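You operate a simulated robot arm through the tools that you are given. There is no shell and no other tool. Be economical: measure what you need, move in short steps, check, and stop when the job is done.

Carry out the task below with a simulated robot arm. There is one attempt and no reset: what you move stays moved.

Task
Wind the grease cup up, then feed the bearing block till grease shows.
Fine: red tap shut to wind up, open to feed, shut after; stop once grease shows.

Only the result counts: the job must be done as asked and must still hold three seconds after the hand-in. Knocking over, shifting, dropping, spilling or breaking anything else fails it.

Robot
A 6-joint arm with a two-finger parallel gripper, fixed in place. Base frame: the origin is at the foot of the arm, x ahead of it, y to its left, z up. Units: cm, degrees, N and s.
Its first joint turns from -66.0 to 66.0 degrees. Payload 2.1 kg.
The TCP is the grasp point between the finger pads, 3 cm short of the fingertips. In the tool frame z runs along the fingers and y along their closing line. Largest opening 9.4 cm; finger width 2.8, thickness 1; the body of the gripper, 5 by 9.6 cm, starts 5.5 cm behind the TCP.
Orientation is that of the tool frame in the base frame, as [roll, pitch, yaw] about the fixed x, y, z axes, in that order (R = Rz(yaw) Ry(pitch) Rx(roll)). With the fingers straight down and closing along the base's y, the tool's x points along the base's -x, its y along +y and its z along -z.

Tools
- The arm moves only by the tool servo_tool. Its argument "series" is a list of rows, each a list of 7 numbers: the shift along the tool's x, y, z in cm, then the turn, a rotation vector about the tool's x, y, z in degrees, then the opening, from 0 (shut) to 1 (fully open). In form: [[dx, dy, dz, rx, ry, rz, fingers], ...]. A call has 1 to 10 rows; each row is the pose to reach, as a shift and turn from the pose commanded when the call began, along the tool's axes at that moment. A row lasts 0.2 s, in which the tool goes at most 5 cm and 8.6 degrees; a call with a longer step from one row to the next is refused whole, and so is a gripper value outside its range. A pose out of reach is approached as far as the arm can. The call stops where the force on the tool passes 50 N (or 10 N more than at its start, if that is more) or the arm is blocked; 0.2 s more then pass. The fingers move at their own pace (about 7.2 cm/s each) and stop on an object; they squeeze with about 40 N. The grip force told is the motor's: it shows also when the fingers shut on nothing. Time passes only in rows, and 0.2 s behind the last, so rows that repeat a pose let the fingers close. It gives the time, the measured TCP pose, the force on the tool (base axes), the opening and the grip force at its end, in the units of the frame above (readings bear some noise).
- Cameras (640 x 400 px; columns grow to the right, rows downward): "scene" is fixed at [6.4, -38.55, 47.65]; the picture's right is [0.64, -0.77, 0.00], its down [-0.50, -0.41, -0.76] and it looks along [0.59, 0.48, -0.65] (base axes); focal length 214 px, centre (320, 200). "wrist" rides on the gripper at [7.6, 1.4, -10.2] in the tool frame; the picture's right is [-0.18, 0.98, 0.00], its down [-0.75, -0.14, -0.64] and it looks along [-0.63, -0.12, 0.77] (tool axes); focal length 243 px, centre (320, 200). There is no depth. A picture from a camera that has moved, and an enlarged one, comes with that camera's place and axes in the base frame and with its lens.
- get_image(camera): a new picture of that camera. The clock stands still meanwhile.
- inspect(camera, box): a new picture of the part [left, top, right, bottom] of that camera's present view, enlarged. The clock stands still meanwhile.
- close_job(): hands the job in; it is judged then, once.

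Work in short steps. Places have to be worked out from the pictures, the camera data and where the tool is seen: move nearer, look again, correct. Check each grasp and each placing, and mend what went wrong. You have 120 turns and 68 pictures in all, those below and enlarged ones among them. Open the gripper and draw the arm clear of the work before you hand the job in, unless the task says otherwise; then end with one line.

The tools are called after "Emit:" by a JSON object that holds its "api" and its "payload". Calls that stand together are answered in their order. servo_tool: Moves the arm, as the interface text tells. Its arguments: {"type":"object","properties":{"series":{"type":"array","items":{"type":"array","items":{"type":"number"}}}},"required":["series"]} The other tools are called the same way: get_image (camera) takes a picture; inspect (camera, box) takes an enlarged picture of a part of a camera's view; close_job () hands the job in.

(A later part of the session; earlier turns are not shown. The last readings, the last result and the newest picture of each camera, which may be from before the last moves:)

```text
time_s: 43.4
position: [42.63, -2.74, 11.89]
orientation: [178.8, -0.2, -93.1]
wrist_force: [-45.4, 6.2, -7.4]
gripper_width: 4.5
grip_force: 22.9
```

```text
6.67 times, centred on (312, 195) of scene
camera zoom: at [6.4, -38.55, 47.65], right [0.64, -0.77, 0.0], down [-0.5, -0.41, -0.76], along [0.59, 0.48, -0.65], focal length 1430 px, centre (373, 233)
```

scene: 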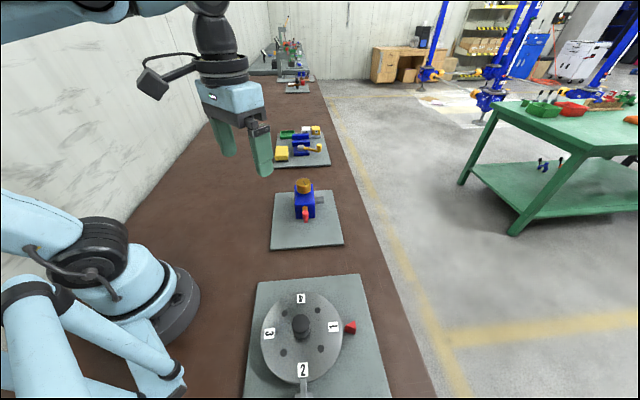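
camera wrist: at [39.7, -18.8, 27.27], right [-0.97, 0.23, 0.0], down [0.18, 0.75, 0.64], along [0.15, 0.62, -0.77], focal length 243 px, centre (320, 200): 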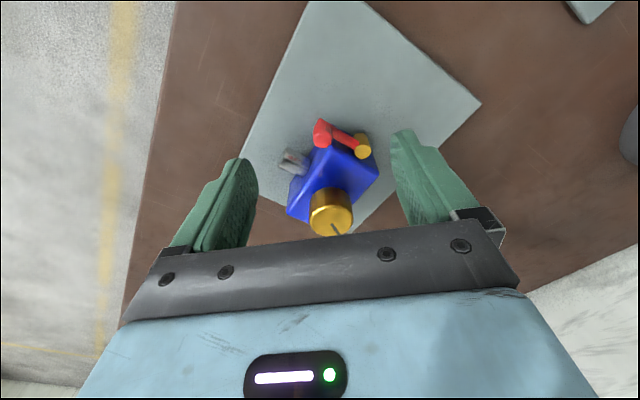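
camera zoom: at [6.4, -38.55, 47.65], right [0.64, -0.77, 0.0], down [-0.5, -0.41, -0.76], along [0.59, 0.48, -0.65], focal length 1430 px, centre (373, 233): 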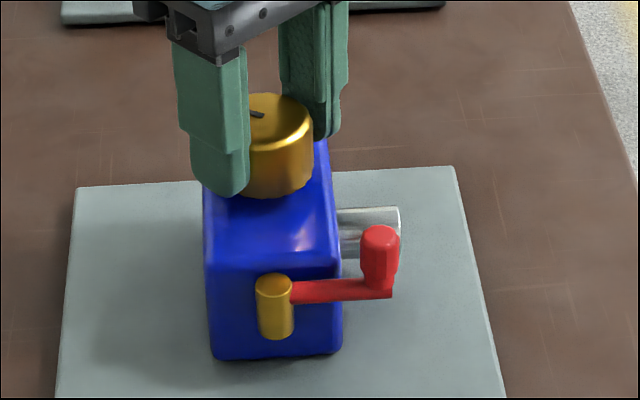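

The grip is off-centre by ~0.4 cm; I recentre, then turn 18° clockwise.

Emit:
{"api": "servo_tool", "payload": {"series": [[0, 0.25, 0, 0, 0, 0, 0.2], [0, 0.5, 0, 0, 0, 0, 0.2], [0, 0.5, 0, 0, 0, 0, 0.2], [0, 0.5, 0, 0, 0, 6, 0.2], [0, 0.5, 0, 0, 0, 12, 0.2], [0, 0.5, 0, 0, 0, 18, 0.2]]}}

Emit:
{"api": "inspect", "payload": {"camera": "scene", "box": [272, 165, 352, 225]}}

```text
time_s: 44.8
position: [42.3, -2.86, 11.9]
orientation: [179.6, -0.3, -111.1]
wrist_force: [-19.6, -0.7, 2.5]
gripper_width: 4.13
grip_force: 45.1
```

```text
6.67 times, centred on (312, 195) of scene
camera zoom: at [6.4, -38.55, 47.65], right [0.64, -0.77, 0.0], down [-0.5, -0.41, -0.76], along [0.59, 0.48, -0.65], focal length 1430 px, centre (373, 233)
```

zoom: 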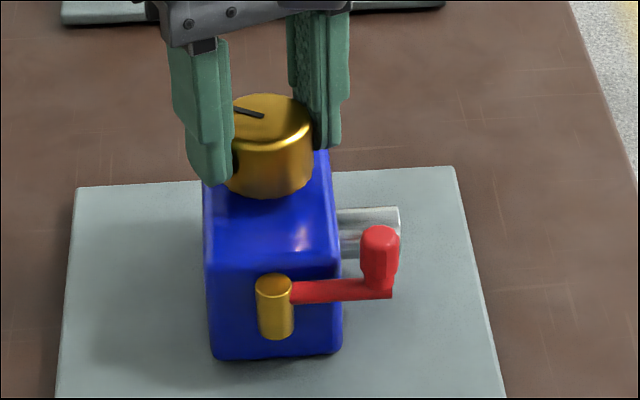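

The cup stays at its stop. Possibly the lever isn't fully at its open end (I never felt a stop there). I release, go back to the peg and regrip it.

Emit:
{"api": "servo_tool", "payload": {"series": [[0, 0, 0, 0, 0, 0, 0.7], [0, 0, 0, 0, 0, 0, 0.7], [0, 0, -4.5, 0, 0, -5, 0.6], [3.5, -1, -5.5, 0, 0, -12, 0.5], [8.09, -2.24, -5.5, 0, 0, -18, 0.4], [8.09, -2.24, -1.5, 0, 0, -18, 0.4], [8.09, -2.24, 3.3, 0, 0, -18, 0.4], [8.09, -2.24, 3.3, 0, 0, -18, 0.1], [8.09, -2.24, 3.3, 0, 0, -18, 0], [8.09, -2.24, 3.3, 0, 0, -18, 0]]}}

Emit:
{"api": "inspect", "payload": {"camera": "scene", "box": [272, 165, 352, 225]}}

```text
time_s: 47.0
position: [41.54, -11.19, 8.73]
orientation: [178.7, -0.2, -92.9]
wrist_force: [-50.6, -0.8, -0.2]
gripper_width: 1.95
grip_force: 44.9
```

```text
6.67 times, centred on (312, 195) of scene
camera zoom: at [6.39, -38.55, 47.65], right [0.64, -0.77, 0.0], down [-0.5, -0.41, -0.76], along [0.59, 0.48, -0.65], focal length 1430 px, centre (373, 233)
```

zoom: 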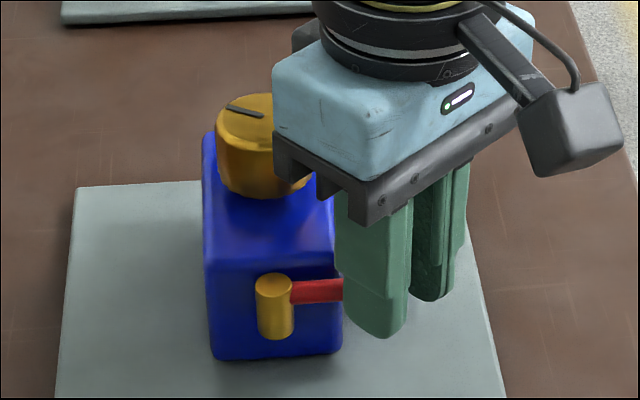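

Side load of 50 N suggests I'm pulling radially or against a stop. I relax, then push purely tangentially (further open) 1 cm to find the stop.

Emit:
{"api": "servo_tool", "payload": {"series": [[0, 0.3, 0, 0, 0, 0, 0], [0, 0.3, 0, 0, 0, 0, 0], [-0.3, 0.0, 0, 0, 0, 0, 0], [-0.6, -0.3, 0, 0, 0, 0, 0], [-0.8, -0.5, 0, 0, 0, 0, 0]]}}

```text
time_s: 48.0
position: [41.47, -11.24, 8.73]
orientation: [178.6, -0.8, -93.4]
wrist_force: [-6.1, -0.9, -1.4]
gripper_width: 1.96
grip_force: 45.2
stopped in row 4: the force on the tool passed its limit (the readings are from after the stop); the commanded pose is now the measured one
```

Stop confirmed: the lever's range is the 90° between "across the spout" and "in line with spout". No feed and cw turning is at its lower limit, so "winding up" is likely the other way: raise the cup (counter-clockwise) with tap shut, then screw down with it open. I swing the lever back across the spout.

Emit:
{"api": "servo_tool", "payload": {"series": [[0.49, 0.71, 0, 0, 0, 4.7, 0], [0.85, 1.5, 0, 0, 0, 9.3, 0], [1.09, 2.33, 0, 0, 0, 14, 0], [1.17, 3.2, 0, 0, 0, 18.7, 0], [1.1, 4.08, 0, 0, 0, 23.3, 0], [0.89, 4.92, 0, 0, 0, 28, 0], [0.55, 5.73, 0, 0, 0, 32.7, 0], [0.07, 6.46, 0, 0, 0, 37.3, 0], [-0.52, 7.1, 0, 0, 0, 42, 0]]}}

```text
time_s: 50.0
position: [34.77, -10.25, 8.77]
orientation: [-179.8, -1.1, -135.5]
wrist_force: [38.8, -15.0, -20.1]
gripper_width: 1.59
grip_force: 45.2
```

Emit:
{"api": "servo_tool", "payload": {"series": [[0, 0, 0, 0, 0, 0, 0.4], [0, 0, 0, 0, 0, 0, 0.4], [0, 0, -4.5, 0, 0, 0, 0.6], [0, 0, -9, 0, 0, 0, 0.8], [-4, 0, -9, 0, 0, 0, 0.8], [-8, 0, -9, 0, 0, 0, 0.8], [-10.3, 0, -9, 0, 0, 0, 0.8], [-10.3, 0, -9, 0, 0, 0, 0.8]]}}

Emit:
{"api": "inspect", "payload": {"camera": "scene", "box": [272, 165, 352, 225]}}

Emit:
{"api": "inspect", "payload": {"camera": "wrist", "box": [240, 0, 400, 170]}}

```text
time_s: 51.8
position: [42.08, -3.01, 17.54]
orientation: [179.6, -1.4, -135.5]
wrist_force: [0.0, -0.3, -0.4]
gripper_width: 7.52
grip_force: 0.0
```

```text
6.67 times, centred on (312, 195) of scene
camera zoom: at [6.4, -38.54, 47.65], right [0.64, -0.77, 0.0], down [-0.5, -0.41, -0.76], along [0.59, 0.48, -0.65], focal length 1430 px, centre (373, 233)
```

zoom: 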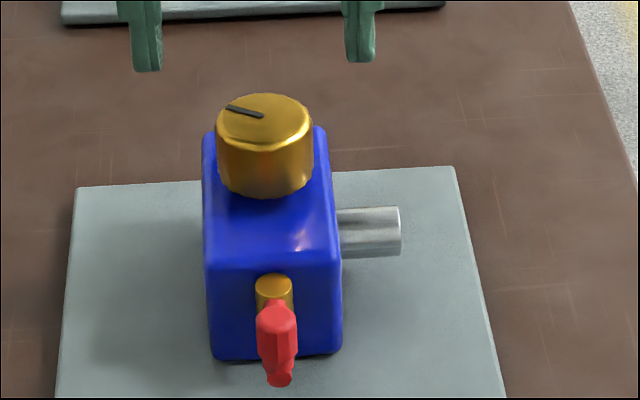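

```text
2.35 times, centred on (320, 85) of wrist
camera zoom: at [35.78, -7.26, 28.02], right [-0.56, 0.83, 0.0], down [0.65, 0.44, 0.62], along [0.52, 0.35, -0.78], focal length 571 px, centre (320, 471)
```

zoom: 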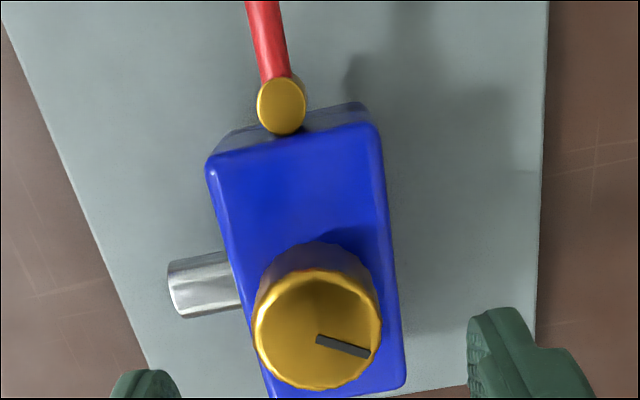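

Lever is back across the spout. Now I grip the cup and turn it counter-clockwise 40° as a test.

Emit:
{"api": "servo_tool", "payload": {"series": [[-0.3, 0, 3, 0, -1.4, 0, 0.75], [-0.3, 0, 5.6, 0, -1.4, 0, 0.75], [-0.3, 0, 5.6, 0, -1.4, 0, 0.4], [-0.3, 0, 5.6, 0, -1.4, 0, 0.2], [-0.3, 0, 5.6, 0, -1.4, 0, 0.2], [-0.3, 0, 5.6, 0, -1.4, -8, 0.2], [-0.3, 0, 5.6, 0, -1.4, -16, 0.2], [-0.3, 0, 5.6, 0, -1.4, -24, 0.2], [-0.3, 0, 5.6, 0, -1.4, -32, 0.2], [-0.3, 0, 5.6, 0, -1.4, -40, 0.2]]}}

Emit:
{"api": "inspect", "payload": {"camera": "scene", "box": [272, 165, 352, 225]}}

```text
time_s: 54.0
position: [42.38, -2.85, 12.17]
orientation: [-179.8, 0.2, -95.2]
wrist_force: [39.3, -22.3, 19.0]
gripper_width: 4.14
grip_force: 44.6
```

```text
6.67 times, centred on (312, 195) of scene
camera zoom: at [6.39, -38.55, 47.65], right [0.64, -0.77, 0.0], down [-0.5, -0.41, -0.76], along [0.59, 0.48, -0.65], focal length 1430 px, centre (373, 233)
```

zoom: 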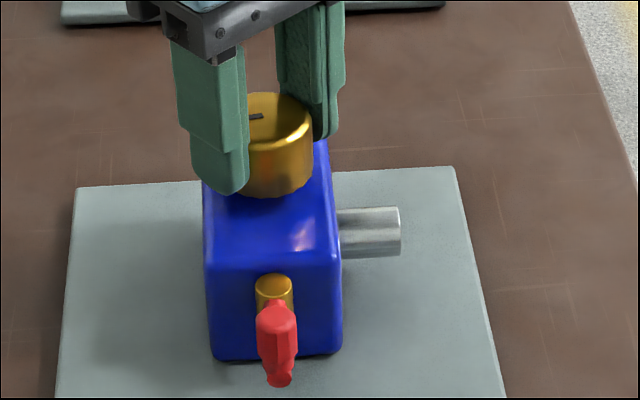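

Emit:
{"api": "servo_tool", "payload": {"series": [[0, 0, 0, 0, 0, 0, 0.7], [0, 0, 0, 0, 0, 0, 0.7], [0, 0, -4, 0, 0, 8, 0.7], [0, 0, -6, 0, 0, 16, 0.7], [0, 0, -6, 0, 0, 16, 0.7]]}}

Emit:
{"api": "inspect", "payload": {"camera": "scene", "box": [272, 165, 352, 225]}}

```text
time_s: 55.2
position: [42.13, -3.03, 18.03]
orientation: [179.2, 0.3, -111.5]
wrist_force: [0.2, 0.4, 0.3]
gripper_width: 6.61
grip_force: 0.0
```

```text
6.67 times, centred on (312, 195) of scene
camera zoom: at [6.4, -38.55, 47.65], right [0.64, -0.77, 0.0], down [-0.5, -0.41, -0.76], along [0.59, 0.48, -0.65], focal length 1430 px, centre (373, 233)
```

zoom: 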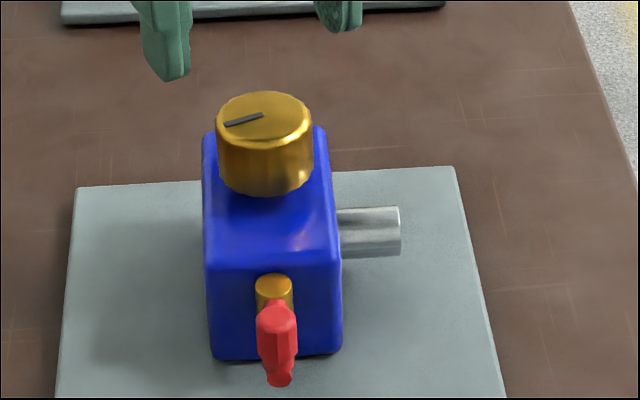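

The cup turned 42° counter-clockwise, rising, and holds. I turn the tool clockwise in the air to get a long counter-clockwise stroke.

Emit:
{"api": "servo_tool", "payload": {"series": [[0, 0, 0, 0, 0, 8.5, 0.7], [0, 0, 0, 0, 0, 17, 0.7], [0, 0, 0, 0, 0, 25.5, 0.7], [0, 0, 0, 0, 0, 34, 0.7], [0, 0, 0, 0, 0, 42.5, 0.7], [0, 0, 0, 0, 0, 51, 0.7], [0, 0, 0, 0, 0, 59.5, 0.7], [0, 0, 0, 0, 0, 68, 0.7], [0, 0, 0, 0, 0, 76.5, 0.7], [0, 0, 0, 0, 0, 85, 0.7]]}}

Emit:
{"api": "servo_tool", "payload": {"series": [[0, 0, 0, 0, 0, 8.5, 0.7], [0, 0, 0, 0, 0, 17, 0.7], [0, 0, 2, 0, 0, 25.5, 0.7], [0, 0, 4.5, 0, 0, 34, 0.7], [0, 0, 6, 0, 0, 34, 0.7], [0, 0, 6, 0, 0, 34, 0.4], [0, 0, 6, 0, 0, 34, 0.2], [0, 0, 6, 0, 0, 34, 0.2]]}}

```text
time_s: 57.4
position: [42.13, -2.82, 17.94]
orientation: [179.8, -0.9, 163.5]
wrist_force: [-0.1, -0.1, -0.3]
gripper_width: 6.58
grip_force: 0.1
```

```text
time_s: 59.2
position: [42.21, -2.5, 11.77]
orientation: [179.8, -0.8, 129.8]
wrist_force: [29.4, 15.2, -5.8]
gripper_width: 4.16
grip_force: 45.3
```

Gripped. Counter-clockwise 80°, rising slightly with the thread.

Emit:
{"api": "servo_tool", "payload": {"series": [[0, 0, 0, 0, 0, -8, 0.2], [0, 0, -0.02, 0, 0, -16, 0.2], [0, 0, -0.04, 0, 0, -24, 0.2], [0, 0, -0.06, 0, 0, -32, 0.2], [0, 0, -0.08, 0, 0, -40, 0.2], [0, 0, -0.1, 0, 0, -48, 0.2], [0, 0, -0.12, 0, 0, -56, 0.2], [0, 0, -0.14, 0, 0, -64, 0.2], [0, 0, -0.16, 0, 0, -72, 0.2], [0, 0, -0.18, 0, 0, -80, 0.2]]}}

Emit:
{"api": "servo_tool", "payload": {"series": [[0, 0, 0, 0, 0, -8, 0.2], [0, 0, -0.02, 0, 0, -16, 0.2], [0, 0, -0.04, 0, 0, -24, 0.2], [0, 0, -0.06, 0, 0, -32, 0.2], [0, 0, -0.06, 0, 0, -40, 0.2], [0, 0, -0.06, 0, 0, -40, 0.2]]}}

Emit:
{"api": "inspect", "payload": {"camera": "scene", "box": [272, 165, 352, 225]}}

```text
time_s: 61.4
position: [42.04, -3.13, 12.24]
orientation: [179.6, -0.4, -150.4]
wrist_force: [11.3, -21.3, -21.4]
gripper_width: 4.13
grip_force: 44.9
```

```text
time_s: 62.8
position: [42.26, -3.13, 12.12]
orientation: [-179.9, -0.3, -110.5]
wrist_force: [5.0, -1.7, -3.7]
gripper_width: 4.12
grip_force: 45.2
stopped in row 6: the force on the tool passed its limit (the readings are from after the stop); the commanded pose is now the measured one
```

```text
6.67 times, centred on (312, 195) of scene
camera zoom: at [6.4, -38.54, 47.65], right [0.64, -0.77, 0.0], down [-0.5, -0.41, -0.76], along [0.59, 0.48, -0.65], focal length 1430 px, centre (373, 233)
```

zoom: 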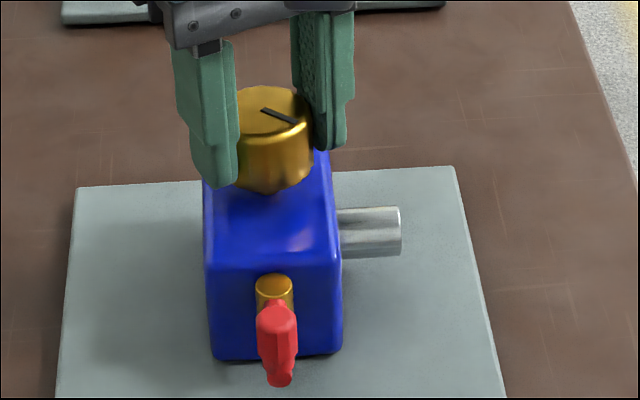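

It passed its initial angle and keeps rising, no stop yet. Ratchet the tool back and continue counter-clockwise.

Emit:
{"api": "servo_tool", "payload": {"series": [[0, 0, 0, 0, 0, 0, 0.7], [0, 0, 0, 0, 0, 0, 0.7], [0, 0, 0, 0, 0, 8.5, 0.7], [0, 0, 0, 0, 0, 17, 0.7], [0, 0, 0, 0, 0, 25.5, 0.7], [0, 0, 0, 0, 0, 34, 0.7], [0, 0, 0, 0, 0, 42.5, 0.7], [0, 0, 0, 0, 0, 51, 0.7], [0, 0, 0, 0, 0, 59.5, 0.7], [0, 0, 0, 0, 0, 68, 0.7]]}}

Emit:
{"api": "servo_tool", "payload": {"series": [[0, 0, 0, 0, 0, 8.5, 0.7], [0, 0, 0, 0, 0, 17, 0.7], [0, 0, 0, 0, 0, 25.5, 0.7], [0, 0, 0, 0, 0, 34, 0.7], [0, 0, 0, 0, 0, 42.5, 0.7], [0, 0, 0, 0, 0, 51, 0.7], [0, 0, 0, 0, 0, 51, 0.2], [0, 0, 0, 0, 0, 51, 0.2], [0, 0, 0, 0, 0, 51, 0.2]]}}

Emit:
{"api": "servo_tool", "payload": {"series": [[0, 0, 0, 0, 0, -8, 0.2], [0, 0, -0.02, 0, 0, -16, 0.2], [0, 0, -0.04, 0, 0, -24, 0.2], [0, 0, -0.06, 0, 0, -32, 0.2], [0, 0, -0.08, 0, 0, -40, 0.2], [0, 0, -0.1, 0, 0, -48, 0.2], [0, 0, -0.12, 0, 0, -56, 0.2], [0, 0, -0.14, 0, 0, -64, 0.2], [0, 0, -0.16, 0, 0, -72, 0.2], [0, 0, -0.18, 0, 0, -80, 0.2]]}}

Emit:
{"api": "inspect", "payload": {"camera": "scene", "box": [272, 165, 352, 225]}}

```text
time_s: 65.0
position: [42.37, -3.17, 12.29]
orientation: [-179.7, 0.0, -178.6]
wrist_force: [-0.5, 0.1, 0.6]
gripper_width: 6.59
grip_force: 0.1
```

```text
time_s: 67.0
position: [42.59, -2.98, 12.42]
orientation: [179.8, 0.3, 130.7]
wrist_force: [33.3, 22.1, -6.1]
gripper_width: 4.1
grip_force: 45.7
```

```text
time_s: 69.2
position: [42.23, -2.92, 12.37]
orientation: [179.9, 0.1, -149.1]
wrist_force: [15.3, 29.8, 17.4]
gripper_width: 4.13
grip_force: 45.2
```

```text
6.67 times, centred on (312, 195) of scene
camera zoom: at [6.39, -38.54, 47.65], right [0.64, -0.77, 0.0], down [-0.5, -0.41, -0.76], along [0.59, 0.48, -0.65], focal length 1430 px, centre (373, 233)
```

zoom: 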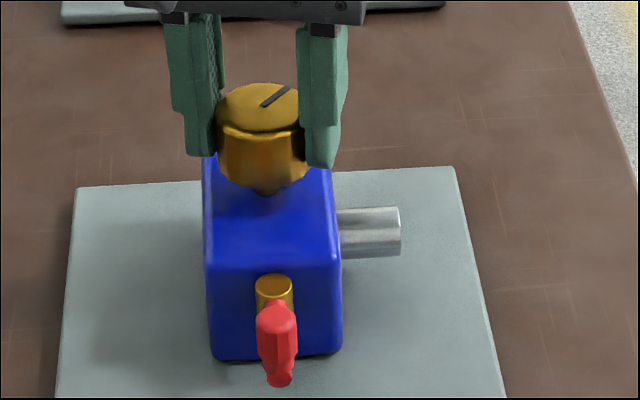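

Still turning, rising. Continue.

Emit:
{"api": "servo_tool", "payload": {"series": [[0, 0, 0, 0, 0, -8, 0.2], [0, 0, -0.02, 0, 0, -16, 0.2], [0, 0, -0.04, 0, 0, -24, 0.2], [0, 0, -0.06, 0, 0, -32, 0.2], [0, 0, -0.08, 0, 0, -40, 0.2], [0, 0, -0.1, 0, 0, -48, 0.2], [0, 0, -0.1, 0, 0, -48, 0.7], [0, 0, -0.1, 0, 0, -48, 0.7]]}}

Emit:
{"api": "servo_tool", "payload": {"series": [[0, 0, 0, 0, 0, 8.5, 0.7], [0, 0, 0, 0, 0, 17, 0.7], [0, 0, 0, 0, 0, 25.5, 0.7], [0, 0, 0, 0, 0, 34, 0.7], [0, 0, 0, 0, 0, 42.5, 0.7], [0, 0, 0, 0, 0, 51, 0.7], [0, 0, 0, 0, 0, 59.5, 0.7], [0, 0, 0, 0, 0, 68, 0.7], [0, 0, 0, 0, 0, 76.5, 0.7]]}}

Emit:
{"api": "inspect", "payload": {"camera": "scene", "box": [272, 165, 352, 225]}}

```text
time_s: 71.0
position: [42.2, -3.21, 12.44]
orientation: [179.9, -0.3, -101.4]
wrist_force: [0.1, -0.4, -0.4]
gripper_width: 6.59
grip_force: 0.1
```

```text
time_s: 73.0
position: [42.19, -3.19, 12.54]
orientation: [-179.7, -0.2, -178.0]
wrist_force: [0.0, -0.5, -0.5]
gripper_width: 6.58
grip_force: 0.1
```

```text
6.67 times, centred on (312, 195) of scene
camera zoom: at [6.4, -38.55, 47.65], right [0.64, -0.77, 0.0], down [-0.5, -0.41, -0.76], along [0.59, 0.48, -0.65], focal length 1430 px, centre (373, 233)
```

zoom: 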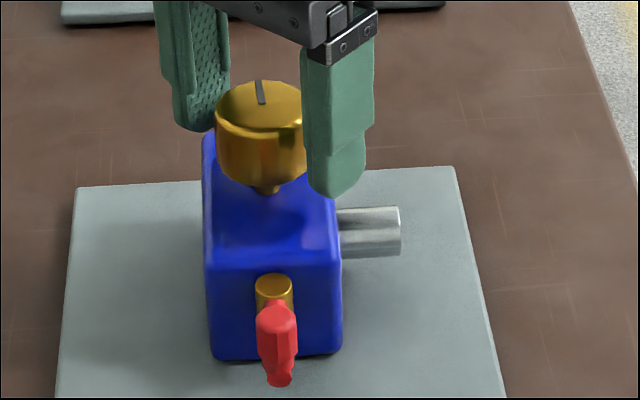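

The stem shows beneath the cup: it rises like a plunger, so counter-clockwise is winding up. Continue another stroke.

Emit:
{"api": "servo_tool", "payload": {"series": [[0, 0, 0, 0, 0, 8.5, 0.7], [0, 0, 0, 0, 0, 17, 0.7], [0, 0, 0, 0, 0, 25.5, 0.7], [0, 0, 0, 0, 0, 34, 0.7], [0, 0, 0, 0, 0, 42.5, 0.7], [0, 0, 0, 0, 0, 51, 0.7], [0, -0.1, -0.2, 0, 0, 51, 0.2], [0, -0.1, -0.2, 0, 0, 51, 0.2], [0, -0.1, -0.2, 0, 0, 51, 0.2]]}}

Emit:
{"api": "servo_tool", "payload": {"series": [[0, 0, 0, 0, 0, -8, 0.2], [0, 0, -0.02, 0, 0, -16, 0.2], [0, 0, -0.04, 0, 0, -24, 0.2], [0, 0, -0.06, 0, 0, -32, 0.2], [0, 0, -0.08, 0, 0, -40, 0.2], [0, 0, -0.1, 0, 0, -48, 0.2], [0, 0, -0.12, 0, 0, -56, 0.2], [0, 0, -0.14, 0, 0, -64, 0.2], [0, 0, -0.16, 0, 0, -72, 0.2], [0, 0, -0.18, 0, 0, -80, 0.2]]}}

Emit:
{"api": "servo_tool", "payload": {"series": [[0, 0, 0, 0, 0, -8, 0.2], [0, 0, -0.02, 0, 0, -16, 0.2], [0, 0, -0.04, 0, 0, -24, 0.2], [0, 0, -0.06, 0, 0, -32, 0.2], [0, 0, -0.08, 0, 0, -40, 0.2], [0, 0, -0.1, 0, 0, -48, 0.2], [0, 0, -0.1, 0, 0, -48, 0.7], [0, 0, -0.1, 0, 0, -48, 0.7]]}}

Emit:
{"api": "inspect", "payload": {"camera": "scene", "box": [272, 165, 352, 225]}}

```text
time_s: 75.0
position: [42.49, -2.91, 12.68]
orientation: [179.5, 0.1, 131.3]
wrist_force: [29.1, 34.2, -13.2]
gripper_width: 4.05
grip_force: 44.6
```

```text
time_s: 77.2
position: [42.4, -2.91, 12.9]
orientation: [179.8, 0.3, -148.6]
wrist_force: [14.7, 36.0, -11.6]
gripper_width: 4.04
grip_force: 45.1
```

```text
time_s: 79.0
position: [42.23, -3.43, 13.08]
orientation: [179.8, -0.4, -100.9]
wrist_force: [-0.7, -0.5, 0.5]
gripper_width: 6.59
grip_force: 0.1
```

```text
6.67 times, centred on (312, 195) of scene
camera zoom: at [6.4, -38.55, 47.65], right [0.64, -0.77, 0.0], down [-0.5, -0.41, -0.76], along [0.59, 0.48, -0.65], focal length 1430 px, centre (373, 233)
```

zoom: 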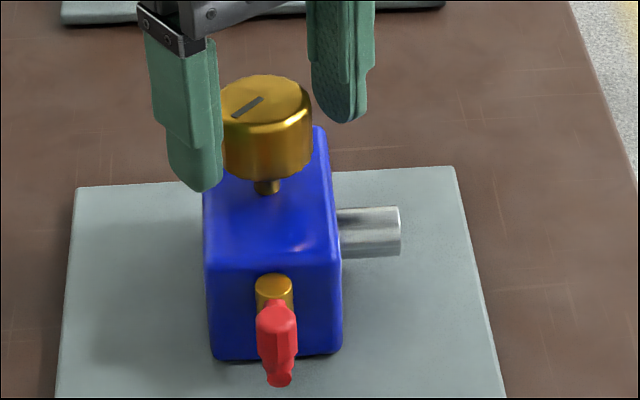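

Rising steadily (~1 cm so far). Recentre and another stroke.

Emit:
{"api": "servo_tool", "payload": {"series": [[-0.45, 0, 0, 0, 0, 8.5, 0.7], [-0.45, 0, 0, 0, 0, 17, 0.7], [-0.45, 0, 0, 0, 0, 25.5, 0.7], [-0.45, 0, 0, 0, 0, 34, 0.7], [-0.45, 0, 0, 0, 0, 42.5, 0.7], [-0.45, 0, 0, 0, 0, 51, 0.7], [-0.45, 0, 0, 0, 0, 59.5, 0.7], [-0.45, 0, 0, 0, 0, 68, 0.7], [-0.45, 0, 0, 0, 0, 76.5, 0.7], [-0.45, 0, 0, 0, 0, 85, 0.7]]}}

Emit:
{"api": "servo_tool", "payload": {"series": [[0, 0, 0, 0, 0, 8.5, 0.7], [0, 0, 0, 0, 0, 17, 0.7], [0, 0, 0, 0, 0, 25.5, 0.7], [0, 0, 0, 0, 0, 34, 0.7], [0, 0, 0, 0, 0, 42.5, 0.7], [0, 0, -0.1, 0, 0, 42.5, 0.2], [0, 0, -0.1, 0, 0, 42.5, 0.2], [0, 0, -0.1, 0, 0, 42.5, 0.2]]}}

Emit:
{"api": "servo_tool", "payload": {"series": [[0, 0, 0, 0, 0, -8, 0.2], [0, 0, -0.02, 0, 0, -16, 0.2], [0, 0, -0.04, 0, 0, -24, 0.2], [0, 0, -0.06, 0, 0, -32, 0.2], [0, 0, -0.08, 0, 0, -40, 0.2], [0, 0, -0.1, 0, 0, -48, 0.2], [0, 0, -0.12, 0, 0, -56, 0.2], [0, 0, -0.14, 0, 0, -64, 0.2], [0, 0, -0.16, 0, 0, -72, 0.2], [0, 0, -0.18, 0, 0, -80, 0.2]]}}

Emit:
{"api": "servo_tool", "payload": {"series": [[0, 0, 0, 0, 0, -8, 0.2], [0, 0, -0.02, 0, 0, -16, 0.2], [0, 0, -0.04, 0, 0, -24, 0.2], [0, 0, -0.06, 0, 0, -32, 0.2], [0, 0, -0.08, 0, 0, -40, 0.2], [0, 0, -0.1, 0, 0, -48, 0.2], [0, 0, -0.1, 0, 0, -48, 0.7], [0, 0, -0.1, 0, 0, -48, 0.7]]}}

Emit:
{"api": "inspect", "payload": {"camera": "scene", "box": [272, 165, 352, 225]}}

```text
time_s: 81.2
position: [42.36, -2.84, 13.02]
orientation: [-179.7, -0.1, 173.9]
wrist_force: [0.2, -0.8, 0.2]
gripper_width: 6.6
grip_force: 0.3
```

```text
time_s: 83.0
position: [42.43, -2.85, 13.02]
orientation: [-179.9, 0.1, 131.6]
wrist_force: [8.4, 4.8, -8.1]
gripper_width: 4.09
grip_force: 45.5
```

```text
time_s: 85.2
position: [42.27, -2.9, 13.22]
orientation: [-179.8, -0.3, -148.4]
wrist_force: [-2.4, 6.2, -3.8]
gripper_width: 4.02
grip_force: 44.2
```

```text
time_s: 87.0
position: [42.34, -2.86, 13.41]
orientation: [179.9, -0.3, -100.3]
wrist_force: [-0.7, 0.4, 0.2]
gripper_width: 6.6
grip_force: 0.0
```

```text
6.67 times, centred on (312, 195) of scene
camera zoom: at [6.4, -38.55, 47.65], right [0.64, -0.77, 0.0], down [-0.5, -0.41, -0.76], along [0.59, 0.48, -0.65], focal length 1430 px, centre (373, 233)
```

zoom: 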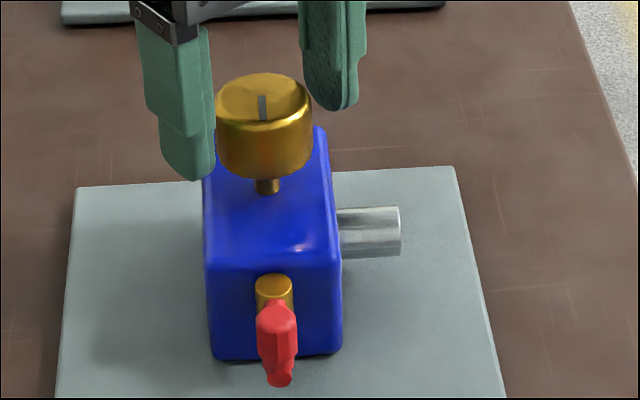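

It turned only 45° of that well-centred stroke, so the cup is at its top stop: fully wound up. Now go to the tap peg and grip it.

Emit:
{"api": "servo_tool", "payload": {"series": [[0, 0, -4.5, 0, 0, 5, 0.6], [3, 2, -5, 0, 0, 12, 0.5], [6.2, 4.3, -5, 0, 0, 20, 0.4], [9.3, 6.46, -5, 0, 0, 28, 0.4], [9.3, 6.46, -3, 0, 0, 35, 0.4], [9.3, 6.46, 1, 0, 0, 35, 0.4], [9.3, 6.46, 4.7, 0, 0, 35, 0.4], [9.3, 6.46, 4.7, 0, 0, 35, 0.1], [9.3, 6.46, 4.7, 0, 0, 35, 0], [9.3, 6.46, 4.7, 0, 0, 35, 0]]}}

```text
time_s: 89.2
position: [34.16, -10.85, 8.7]
orientation: [-179.8, -0.2, -135.5]
wrist_force: [15.7, -15.7, -9.7]
gripper_width: 2.01
grip_force: 45.0
```

Emit:
{"api": "servo_tool", "payload": {"series": [[-0.07, -0.88, 0, 0, 0, -4.7, 0], [-0.29, -1.73, 0, 0, 0, -9.3, 0], [-0.65, -2.52, 0, 0, 0, -14, 0], [-1.13, -3.26, 0, 0, 0, -18.7, 0], [-1.74, -3.9, 0, 0, 0, -23.3, 0], [-2.42, -4.42, 0, 0, 0, -28, 0], [-3.2, -4.82, 0, 0, 0, -32.7, 0], [-4.02, -5.08, 0, 0, 0, -37.3, 0], [-4.87, -5.2, 0, 0, 0, -42, 0]]}}

```text
time_s: 91.1
position: [41.35, -11.77, 8.67]
orientation: [-179.5, -0.9, -95.8]
wrist_force: [0.1, -3.1, 1.6]
gripper_width: 1.65
grip_force: 44.9
stopped in row 9: the force on the tool passed its limit (the readings are from after the stop); the commanded pose is now the measured one
```

Stop reached at the in-line end. I release, lift, and look at spout and cup.

Emit:
{"api": "servo_tool", "payload": {"series": [[0, 0, 0, 0, 0, 0, 0.35], [0, 0, -4.5, 0, 0, 0, 0.5], [0, 0, -8.8, 0, 0, 0, 0.9]]}}

Emit:
{"api": "inspect", "payload": {"camera": "wrist", "box": [245, 90, 405, 240]}}

```text
time_s: 91.9
position: [41.19, -11.51, 17.31]
orientation: [-179.4, -0.9, -95.7]
wrist_force: [0.4, 1.0, -0.2]
gripper_width: 8.45
grip_force: 0.1
```

```text
2.67 times, centred on (325, 165) of wrist
camera zoom: at [38.93, -18.93, 27.6], right [-0.96, 0.28, -0.01], down [0.21, 0.75, 0.63], along [0.19, 0.6, -0.78], focal length 647 px, centre (307, 293)
```

zoom: 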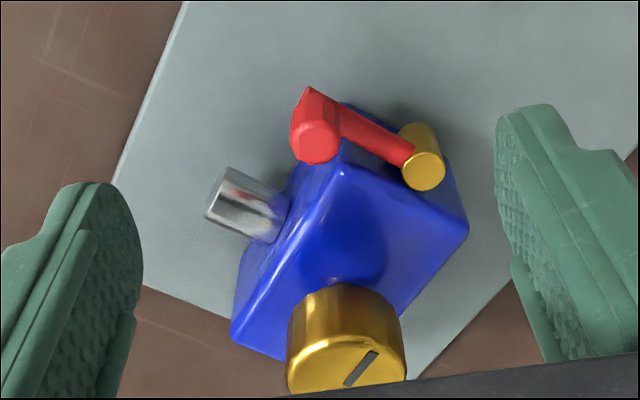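

Tap in line with spout, no self-feed. Now I grip the raised cup and screw it down clockwise in steps, watching the spout.

Emit:
{"api": "servo_tool", "payload": {"series": [[-4.3, -0.1, -0.3, -0.6, -0.9, 0, 0.75], [-8.71, -0.25, -0.3, -0.6, -0.9, 0, 0.75], [-8.71, -0.25, 2, -0.6, -0.9, 0, 0.75], [-8.71, -0.25, 4, -0.6, -0.9, 0, 0.75], [-8.71, -0.25, 4, -0.6, -0.9, 0, 0.4], [-8.71, -0.25, 4, -0.6, -0.9, 0, 0.2], [-8.71, -0.25, 4, -0.6, -0.9, 0, 0.2]]}}

Emit:
{"api": "servo_tool", "payload": {"series": [[0, 0, 0, 0, 0, 8, 0.2], [0, 0, 0.02, 0, 0, 16, 0.2], [0, 0, 0.04, 0, 0, 24, 0.2], [0, 0, 0.06, 0, 0, 32, 0.2], [0, 0, 0.08, 0, 0, 40, 0.2]]}}

Emit:
{"api": "inspect", "payload": {"camera": "scene", "box": [272, 165, 352, 225]}}

```text
time_s: 93.5
position: [42.41, -3.11, 13.28]
orientation: [-179.9, 0.1, -95.7]
wrist_force: [13.6, 0.5, -6.0]
gripper_width: 4.06
grip_force: 44.9
```

```text
time_s: 94.7
position: [42.22, -3.02, 13.16]
orientation: [179.7, -0.2, -135.8]
wrist_force: [-13.9, 9.8, -4.4]
gripper_width: 4.07
grip_force: 45.0
```

```text
6.67 times, centred on (312, 195) of scene
camera zoom: at [6.4, -38.54, 47.65], right [0.64, -0.77, 0.0], down [-0.5, -0.41, -0.76], along [0.59, 0.48, -0.65], focal length 1430 px, centre (373, 233)
```

zoom: 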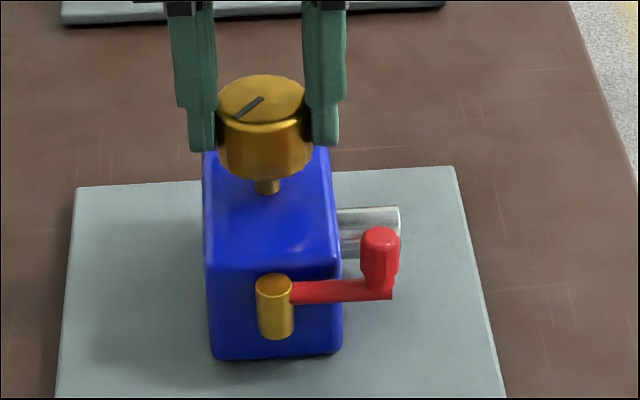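

Turned 42°, no grease. Continue 48° more.

Emit:
{"api": "servo_tool", "payload": {"series": [[0, 0, 0, 0, 0, 8, 0.2], [0, 0, 0.02, 0, 0, 16, 0.2], [0, 0, 0.04, 0, 0, 24, 0.2], [0, 0, 0.06, 0, 0, 32, 0.2], [0, 0, 0.08, 0, 0, 40, 0.2], [0, 0, 0.1, 0, 0, 48, 0.2]]}}

Emit:
{"api": "inspect", "payload": {"camera": "scene", "box": [272, 165, 352, 225]}}

```text
time_s: 96.1
position: [42.33, -2.89, 13.16]
orientation: [179.6, -0.2, 176.2]
wrist_force: [-16.0, 29.9, -6.0]
gripper_width: 4.07
grip_force: 44.5
```

```text
6.67 times, centred on (312, 195) of scene
camera zoom: at [6.4, -38.54, 47.65], right [0.64, -0.77, 0.0], down [-0.5, -0.41, -0.76], along [0.59, 0.48, -0.65], focal length 1430 px, centre (373, 233)
```

zoom: 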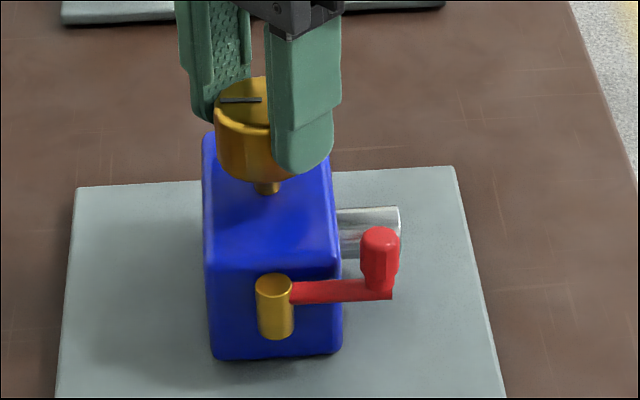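

No grease yet (about 90° fed). Continue 48°.

Emit:
{"api": "servo_tool", "payload": {"series": [[0, 0, 0, 0, 0, 8, 0.2], [0, 0, 0.02, 0, 0, 16, 0.2], [0, 0, 0.04, 0, 0, 24, 0.2], [0, 0, 0.06, 0, 0, 32, 0.2], [0, 0, 0.08, 0, 0, 40, 0.2], [0, 0, 0.1, 0, 0, 48, 0.2]]}}

Emit:
{"api": "inspect", "payload": {"camera": "scene", "box": [272, 165, 352, 225]}}

```text
time_s: 97.5
position: [42.36, -2.77, 13.05]
orientation: [179.8, -0.4, 128.3]
wrist_force: [-7.0, 32.8, -7.4]
gripper_width: 4.02
grip_force: 45.0
```

```text
6.67 times, centred on (312, 195) of scene
camera zoom: at [6.4, -38.54, 47.65], right [0.64, -0.77, 0.0], down [-0.5, -0.41, -0.76], along [0.59, 0.48, -0.65], focal length 1430 px, centre (373, 233)
```

zoom: 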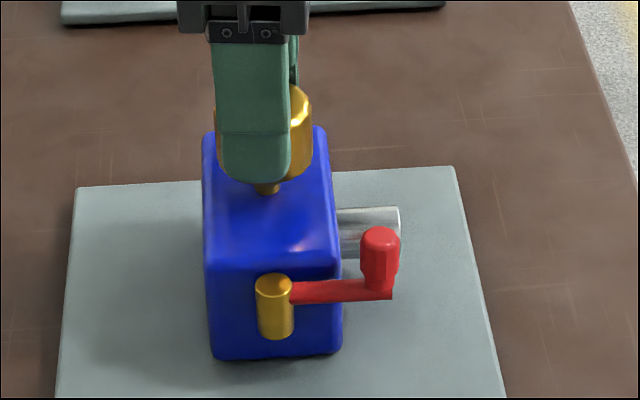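

Emit:
{"api": "servo_tool", "payload": {"series": [[0, 0, 0, 0, 0, 8, 0.2], [0, 0, 0.02, 0, 0, 16, 0.2], [0, 0, 0.04, 0, 0, 24, 0.2], [0, 0, 0.06, 0, 0, 32, 0.2], [0, 0, 0.08, 0, 0, 40, 0.2]]}}

Emit:
{"api": "inspect", "payload": {"camera": "scene", "box": [272, 165, 352, 225]}}

```text
time_s: 98.7
position: [42.35, -2.87, 12.93]
orientation: [-180.0, -0.7, 88.3]
wrist_force: [0.3, 29.7, -2.8]
gripper_width: 4.02
grip_force: 45.0
```

```text
6.67 times, centred on (312, 195) of scene
camera zoom: at [6.4, -38.55, 47.65], right [0.64, -0.77, 0.0], down [-0.5, -0.41, -0.76], along [0.59, 0.48, -0.65], focal length 1430 px, centre (373, 233)
```

zoom: 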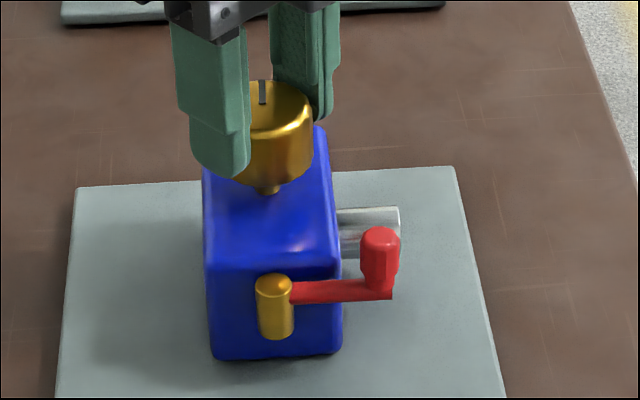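

About 178° fed, nothing yet. Ratchet back and continue.

Emit:
{"api": "servo_tool", "payload": {"series": [[0, 0, 0, 0, 0, 0, 0.7], [0, 0, 0, 0, 0, 0, 0.7], [0, 0, 0, 0, 0, -8.5, 0.7], [0, 0, 0, 0, 0, -17, 0.7], [0, 0, 0, 0, 0, -25.5, 0.7], [0, 0, 0, 0, 0, -34, 0.7], [0, 0, 0, 0, 0, -42.5, 0.7], [0, 0, 0, 0, 0, -51, 0.7], [0, 0, 0, 0, 0, -59.5, 0.7], [0, 0, 0, 0, 0, -68, 0.7]]}}

Emit:
{"api": "servo_tool", "payload": {"series": [[0, 0, 0, 0, 0, -8.5, 0.7], [0, 0, 0, 0, 0, -17, 0.7], [0, 0, 0, 0, 0, -25.5, 0.7], [0, 0, 0, 0, 0, -34, 0.7], [0, 0, 0, 0, 0, -42.5, 0.7], [0, 0, 0, 0, 0, -51, 0.7], [0, 0, 0, 0, 0, -59.5, 0.7], [0, 0, 0, 0, 0, -68, 0.7], [0, 0, 0, 0, 0, -76.5, 0.7], [0, 0, 0, 0, 0, -85, 0.7]]}}

Emit:
{"api": "servo_tool", "payload": {"series": [[0, 0, 0, 0, 0, -8.5, 0.7], [0, 0, 0, 0, 0, -17, 0.7], [0, 0, 0, 0, 0, -25, 0.7], [0, 0, 0, 0, 0, -25, 0.2], [0, 0, 0, 0, 0, -25, 0.2], [0, 0, 0, 0, 0, -25, 0.2]]}}

```text
time_s: 100.9
position: [42.38, -3.16, 13.08]
orientation: [-179.8, 0.0, 156.5]
wrist_force: [0.6, -0.1, -0.5]
gripper_width: 6.58
grip_force: 0.1
```

```text
time_s: 103.1
position: [42.33, -3.04, 12.85]
orientation: [179.9, -0.1, -118.6]
wrist_force: [0.7, -0.2, -0.5]
gripper_width: 6.6
grip_force: 0.0
```

```text
time_s: 104.5
position: [42.39, -3.04, 12.86]
orientation: [-179.9, -0.1, -93.8]
wrist_force: [10.6, -0.7, -2.5]
gripper_width: 4.01
grip_force: 45.1
```

Emit:
{"api": "servo_tool", "payload": {"series": [[0, 0, 0, 0, 0, 8, 0.2], [0, 0, 0.02, 0, 0, 16, 0.2], [0, 0, 0.04, 0, 0, 24, 0.2], [0, 0, 0.06, 0, 0, 32, 0.2], [0, 0, 0.08, 0, 0, 40, 0.2], [0, 0, 0.1, 0, 0, 48, 0.2]]}}

Emit:
{"api": "inspect", "payload": {"camera": "scene", "box": [272, 165, 352, 225]}}

```text
time_s: 105.9
position: [42.22, -2.99, 12.85]
orientation: [179.6, -0.2, -141.8]
wrist_force: [-18.3, 15.1, -18.6]
gripper_width: 4.05
grip_force: 45.2
```

```text
6.67 times, centred on (312, 195) of scene
camera zoom: at [6.4, -38.54, 47.65], right [0.64, -0.77, 0.0], down [-0.5, -0.41, -0.76], along [0.59, 0.48, -0.65], focal length 1430 px, centre (373, 233)
```

zoom: 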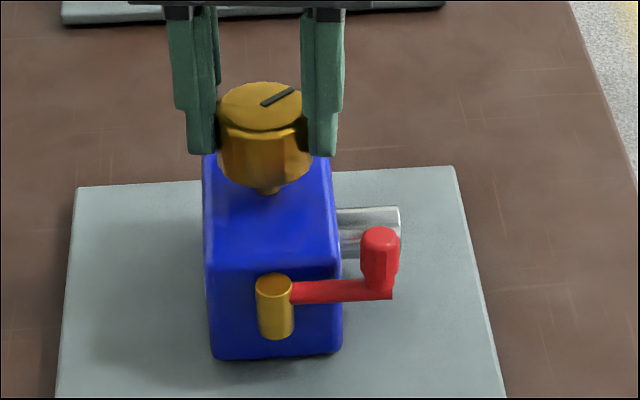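

About 226° fed; still none. Continue 48°.

Emit:
{"api": "servo_tool", "payload": {"series": [[0, 0, 0, 0, 0, 8, 0.2], [0, 0, 0.02, 0, 0, 16, 0.2], [0, 0, 0.04, 0, 0, 24, 0.2], [0, 0, 0.06, 0, 0, 32, 0.2], [0, 0, 0.08, 0, 0, 40, 0.2], [0, 0, 0.1, 0, 0, 48, 0.2]]}}

Emit:
{"api": "inspect", "payload": {"camera": "scene", "box": [272, 165, 352, 225]}}

```text
time_s: 107.3
position: [42.13, -2.76, 12.77]
orientation: [179.6, -0.5, 170.2]
wrist_force: [-25.0, 33.1, -3.3]
gripper_width: 4.04
grip_force: 45.2
```

```text
6.67 times, centred on (312, 195) of scene
camera zoom: at [6.4, -38.54, 47.65], right [0.64, -0.77, 0.0], down [-0.5, -0.41, -0.76], along [0.59, 0.48, -0.65], focal length 1430 px, centre (373, 233)
```

zoom: 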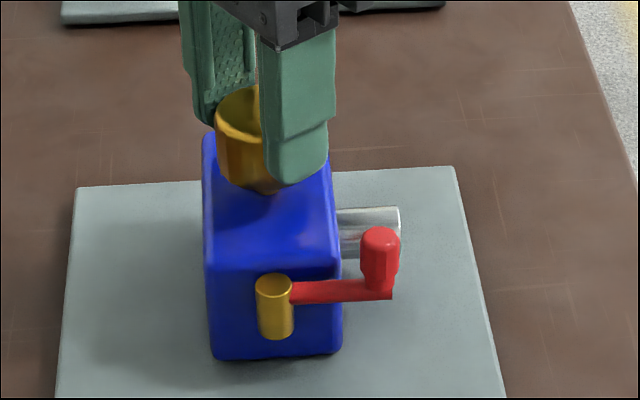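

Recentre slightly and continue 48°.

Emit:
{"api": "servo_tool", "payload": {"series": [[0.15, 0.2, 0, 0, 0, 8, 0.2], [0.15, 0.2, 0.02, 0, 0, 16, 0.2], [0.15, 0.2, 0.04, 0, 0, 24, 0.2], [0.15, 0.2, 0.06, 0, 0, 32, 0.2], [0.15, 0.2, 0.08, 0, 0, 40, 0.2], [0.15, 0.2, 0.1, 0, 0, 48, 0.2]]}}

Emit:
{"api": "inspect", "payload": {"camera": "scene", "box": [272, 165, 352, 225]}}

```text
time_s: 108.7
position: [42.26, -2.71, 12.62]
orientation: [179.8, -0.3, 122.2]
wrist_force: [3.8, 27.3, 1.2]
gripper_width: 4.03
grip_force: 44.6
```

```text
6.67 times, centred on (312, 195) of scene
camera zoom: at [6.4, -38.54, 47.65], right [0.64, -0.77, 0.0], down [-0.5, -0.41, -0.76], along [0.59, 0.48, -0.65], focal length 1430 px, centre (373, 233)
```

zoom: 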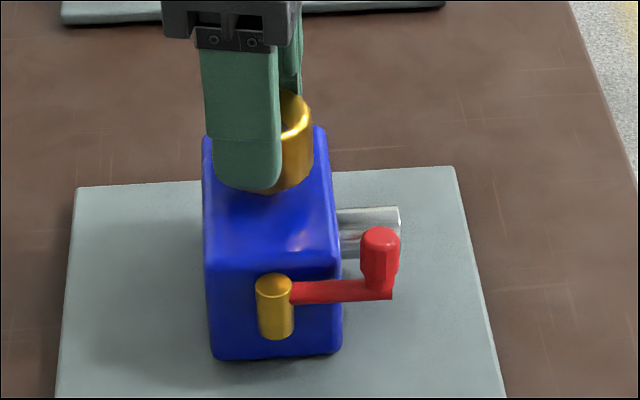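

About 322° fed, none yet. I continue with 40°, then look.

Emit:
{"api": "servo_tool", "payload": {"series": [[0, 0.1, 0, 0, 0, 8, 0.2], [0, 0.1, 0.02, 0, 0, 16, 0.2], [0, 0.1, 0.04, 0, 0, 24, 0.2], [0, 0.1, 0.06, 0, 0, 32, 0.2], [0, 0.1, 0.08, 0, 0, 40, 0.2], [0, 0.1, 0.08, 0, 0, 40, 0.7], [0, 0.1, 0.08, 0, 0, 40, 0.7]]}}

Emit:
{"api": "inspect", "payload": {"camera": "scene", "box": [272, 165, 352, 225]}}

```text
time_s: 110.3
position: [42.31, -2.95, 12.61]
orientation: [-180.0, 0.1, 82.2]
wrist_force: [0.1, 0.3, 0.0]
gripper_width: 6.58
grip_force: 0.1
```

```text
6.67 times, centred on (312, 195) of scene
camera zoom: at [6.4, -38.55, 47.65], right [0.64, -0.77, 0.0], down [-0.5, -0.41, -0.76], along [0.59, 0.48, -0.65], focal length 1430 px, centre (373, 233)
```

zoom: 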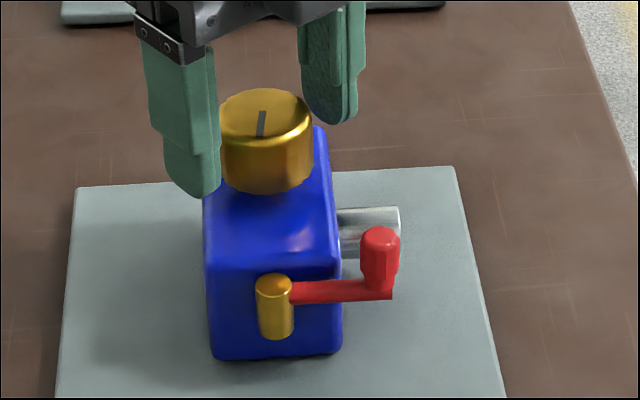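

About 366° fed, ~106° remain. Ratchet back and feed 56° more.

Emit:
{"api": "servo_tool", "payload": {"series": [[0, 0, 0, 0, 0, -8.5, 0.7], [0, 0, 0, 0, 0, -17, 0.7], [0, 0, 0, 0, 0, -25.5, 0.7], [0, 0, 0, 0, 0, -34, 0.7], [0, 0, 0, 0, 0, -42.5, 0.7], [0, 0, 0, 0, 0, -51, 0.7], [0, 0, 0, 0, 0, -59.5, 0.7], [0, 0, 0, 0, 0, -68, 0.7], [0, 0, 0, 0, 0, -76.5, 0.7], [0, 0, 0, 0, 0, -85, 0.7]]}}

Emit:
{"api": "servo_tool", "payload": {"series": [[0, 0, 0, 0, 0, -8.5, 0.7], [0, 0, 0, 0, 0, -17, 0.7], [0, 0, 0, 0, 0, -25.5, 0.7], [0, 0, 0, 0, 0, -34, 0.7], [0, 0, 0, 0, 0, -42.5, 0.7], [0, 0, 0.1, 0, 0, -42.5, 0.2], [0, 0, 0.1, 0, 0, -42.5, 0.2], [0, 0, 0.1, 0, 0, -42.5, 0.2]]}}

Emit:
{"api": "servo_tool", "payload": {"series": [[0, 0, 0, 0, 0, 8, 0.2], [0, 0, 0.02, 0, 0, 16, 0.2], [0, 0, 0.04, 0, 0, 24, 0.2], [0, 0, 0.06, 0, 0, 32, 0.2], [0, 0, 0.08, 0, 0, 40, 0.2], [0, 0, 0.1, 0, 0, 48, 0.2], [0, 0, 0.1, 0, 0, 56, 0.2]]}}

Emit:
{"api": "inspect", "payload": {"camera": "scene", "box": [272, 165, 352, 225]}}

```text
time_s: 112.5
position: [42.37, -2.87, 12.55]
orientation: [179.9, -0.1, 167.5]
wrist_force: [-0.3, -0.5, 0.2]
gripper_width: 6.56
grip_force: 0.1
```

```text
time_s: 114.3
position: [42.26, -2.87, 12.51]
orientation: [180.0, -0.1, -150.2]
wrist_force: [4.7, -3.9, 9.4]
gripper_width: 4.1
grip_force: 44.8
```

```text
time_s: 115.9
position: [42.39, -2.76, 12.25]
orientation: [179.9, -0.2, 153.7]
wrist_force: [3.2, 5.7, -21.0]
gripper_width: 4.07
grip_force: 45.0
```

```text
6.67 times, centred on (312, 195) of scene
camera zoom: at [6.41, -38.54, 47.65], right [0.64, -0.77, 0.0], down [-0.5, -0.41, -0.76], along [0.59, 0.48, -0.65], focal length 1430 px, centre (373, 233)
```

zoom: 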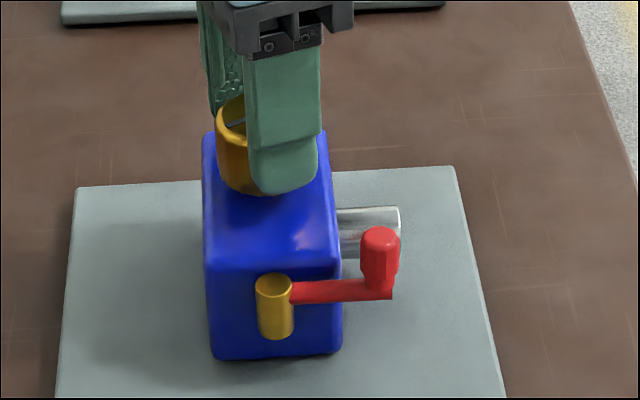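

Still nothing, with ~420° screwed down: so in-line is evidently the shut position and straight-out is open. The lever being in-line (shut) now, I wind the cup up counter-clockwise again.

Emit:
{"api": "servo_tool", "payload": {"series": [[0, 0, 0, 0, 0, -8, 0.2], [0, 0, -0.02, 0, 0, -16, 0.2], [0, 0, -0.04, 0, 0, -24, 0.2], [0, 0, -0.06, 0, 0, -32, 0.2], [0, 0, -0.08, 0, 0, -40, 0.2], [0, 0, -0.1, 0, 0, -48, 0.2], [0, 0, -0.12, 0, 0, -56, 0.2], [0, 0, -0.14, 0, 0, -64, 0.2], [0, 0, -0.16, 0, 0, -72, 0.2], [0, 0, -0.18, 0, 0, -80, 0.2]]}}

Emit:
{"api": "servo_tool", "payload": {"series": [[0, 0, 0, 0, 0, -8, 0.2], [0, 0, -0.02, 0, 0, -16, 0.2], [0, 0, -0.04, 0, 0, -24, 0.2], [0, 0, -0.06, 0, 0, -32, 0.2], [0, 0, -0.06, 0, 0, -32, 0.7], [0, 0, -0.06, 0, 0, -32, 0.7], [0, 0, -0.06, 0, 0, -24, 0.7], [0, 0, -0.06, 0, 0, -16, 0.7], [0, 0, -0.06, 0, 0, -8, 0.7], [0, 0, -0.06, 0, 0, 0, 0.7]]}}

Emit:
{"api": "servo_tool", "payload": {"series": [[0, 0, 0, 0, 0, 8.5, 0.7], [0, 0, 0, 0, 0, 17, 0.7], [0, 0, 0, 0, 0, 25.5, 0.7], [0, 0, 0, 0, 0, 34, 0.7], [0, 0, 0, 0, 0, 42.5, 0.7], [0, 0, 0, 0, 0, 51, 0.7], [0, 0, 0, 0, 0, 59.5, 0.7], [0, 0, 0, 0, 0, 68, 0.7], [0, 0, 0, 0, 0, 76.5, 0.7], [0, 0, 0, 0, 0, 85, 0.7]]}}

Emit:
{"api": "servo_tool", "payload": {"series": [[0, 0, 0, 0, 0, 8.5, 0.7], [0, 0, 0, 0, 0, 17, 0.7], [0, 0, 0, 0, 0, 25.5, 0.7], [0, 0, 0, 0, 0, 34, 0.7], [0, 0, 0, 0, 0, 42.5, 0.7], [0, 0, 0, 0, 0, 51, 0.7], [0, 0, 0, 0, 0, 51, 0.2], [0, 0, 0, 0, 0, 51, 0.2], [0, 0, 0, 0, 0, 51, 0.2]]}}

```text
time_s: 118.1
position: [42.29, -2.89, 12.54]
orientation: [-180.0, -0.1, -126.1]
wrist_force: [7.5, -3.3, -6.5]
gripper_width: 4.09
grip_force: 45.0
```

```text
time_s: 120.3
position: [42.24, -2.94, 12.7]
orientation: [180.0, -0.1, -126.3]
wrist_force: [-0.2, 0.7, 0.4]
gripper_width: 6.58
grip_force: 0.0
```

```text
time_s: 122.5
position: [42.31, -2.76, 12.54]
orientation: [-179.9, 0.0, 148.6]
wrist_force: [-0.5, 0.1, -0.2]
gripper_width: 6.59
grip_force: 0.1
```

```text
time_s: 124.5
position: [42.51, -2.82, 12.66]
orientation: [179.9, 0.0, 97.8]
wrist_force: [19.3, 0.7, -2.9]
gripper_width: 4.12
grip_force: 45.6
```

112° wound; next stroke of 168°.

Emit:
{"api": "servo_tool", "payload": {"series": [[0, 0, 0, 0, 0, -8.4, 0.2], [0, 0, -0.04, 0, 0, -16.8, 0.2], [0, 0, -0.06, 0, 0, -25.2, 0.2], [0, 0, -0.08, 0, 0, -33.6, 0.2], [0, 0, -0.1, 0, 0, -42, 0.2], [0, 0, -0.12, 0, 0, -50.4, 0.2], [0, 0, -0.14, 0, 0, -58.8, 0.2], [0, 0, -0.16, 0, 0, -67.2, 0.2], [0, 0, -0.18, 0, 0, -75.6, 0.2], [0, 0, -0.2, 0, 0, -84, 0.2]]}}

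Emit:
{"api": "servo_tool", "payload": {"series": [[0, 0, 0, 0, 0, -8.4, 0.2], [0, 0, -0.04, 0, 0, -16.8, 0.2], [0, 0, -0.06, 0, 0, -25.2, 0.2], [0, 0, -0.08, 0, 0, -33.6, 0.2], [0, 0, -0.1, 0, 0, -42, 0.2], [0, 0, -0.12, 0, 0, -50.4, 0.2], [0, 0, -0.14, 0, 0, -58.8, 0.2], [0, 0, -0.16, 0, 0, -67.2, 0.2], [0, 0, -0.18, 0, 0, -75.6, 0.2], [0, 0, -0.2, 0, 0, -84, 0.2]]}}

Emit:
{"api": "servo_tool", "payload": {"series": [[0, 0, 0, 0, 0, 0, 0.7], [0, 0, 0, 0, 0, 0, 0.7], [0, 0, 0, 0, 0, 8.5, 0.7], [0, 0, 0, 0, 0, 17, 0.7], [0, 0, 0, 0, 0, 25.5, 0.7], [0, 0, 0, 0, 0, 34, 0.7], [0, 0, 0, 0, 0, 42.5, 0.7], [0, 0, 0, 0, 0, 51, 0.7], [0, 0, 0, 0, 0, 59.5, 0.7], [0, 0, 0, 0, 0, 68, 0.7]]}}

Emit:
{"api": "servo_tool", "payload": {"series": [[0, 0, 0, 0, 0, 8.5, 0.7], [0, 0, 0, 0, 0, 17, 0.7], [0, 0, 0, 0, 0, 25.5, 0.7], [0, 0, 0, 0, 0, 34, 0.7], [0, 0, 0, 0, 0, 42.5, 0.7], [0, 0, 0, 0, 0, 51, 0.7], [0, 0, 0, 0, 0, 59.5, 0.7], [0, 0, 0, 0, 0, 68, 0.7], [0, 0, 0, 0, 0, 76.5, 0.7], [0, 0, 0, 0, 0, 85, 0.7]]}}

```text
time_s: 126.7
position: [42.39, -2.69, 12.85]
orientation: [179.9, 0.0, -178.0]
wrist_force: [20.5, -0.4, -1.1]
gripper_width: 4.09
grip_force: 45.1
```

```text
time_s: 128.9
position: [42.45, -2.87, 12.95]
orientation: [-179.9, 0.0, -94.0]
wrist_force: [24.3, 0.7, -17.1]
gripper_width: 4.15
grip_force: 44.6
```

```text
time_s: 131.1
position: [42.35, -2.88, 12.99]
orientation: [180.0, 0.0, -162.4]
wrist_force: [0.1, 0.2, 1.0]
gripper_width: 6.59
grip_force: 0.0
```

```text
time_s: 133.3
position: [42.22, -2.75, 12.99]
orientation: [-179.9, 0.0, 112.6]
wrist_force: [0.5, 0.0, 0.3]
gripper_width: 6.57
grip_force: 0.0
```

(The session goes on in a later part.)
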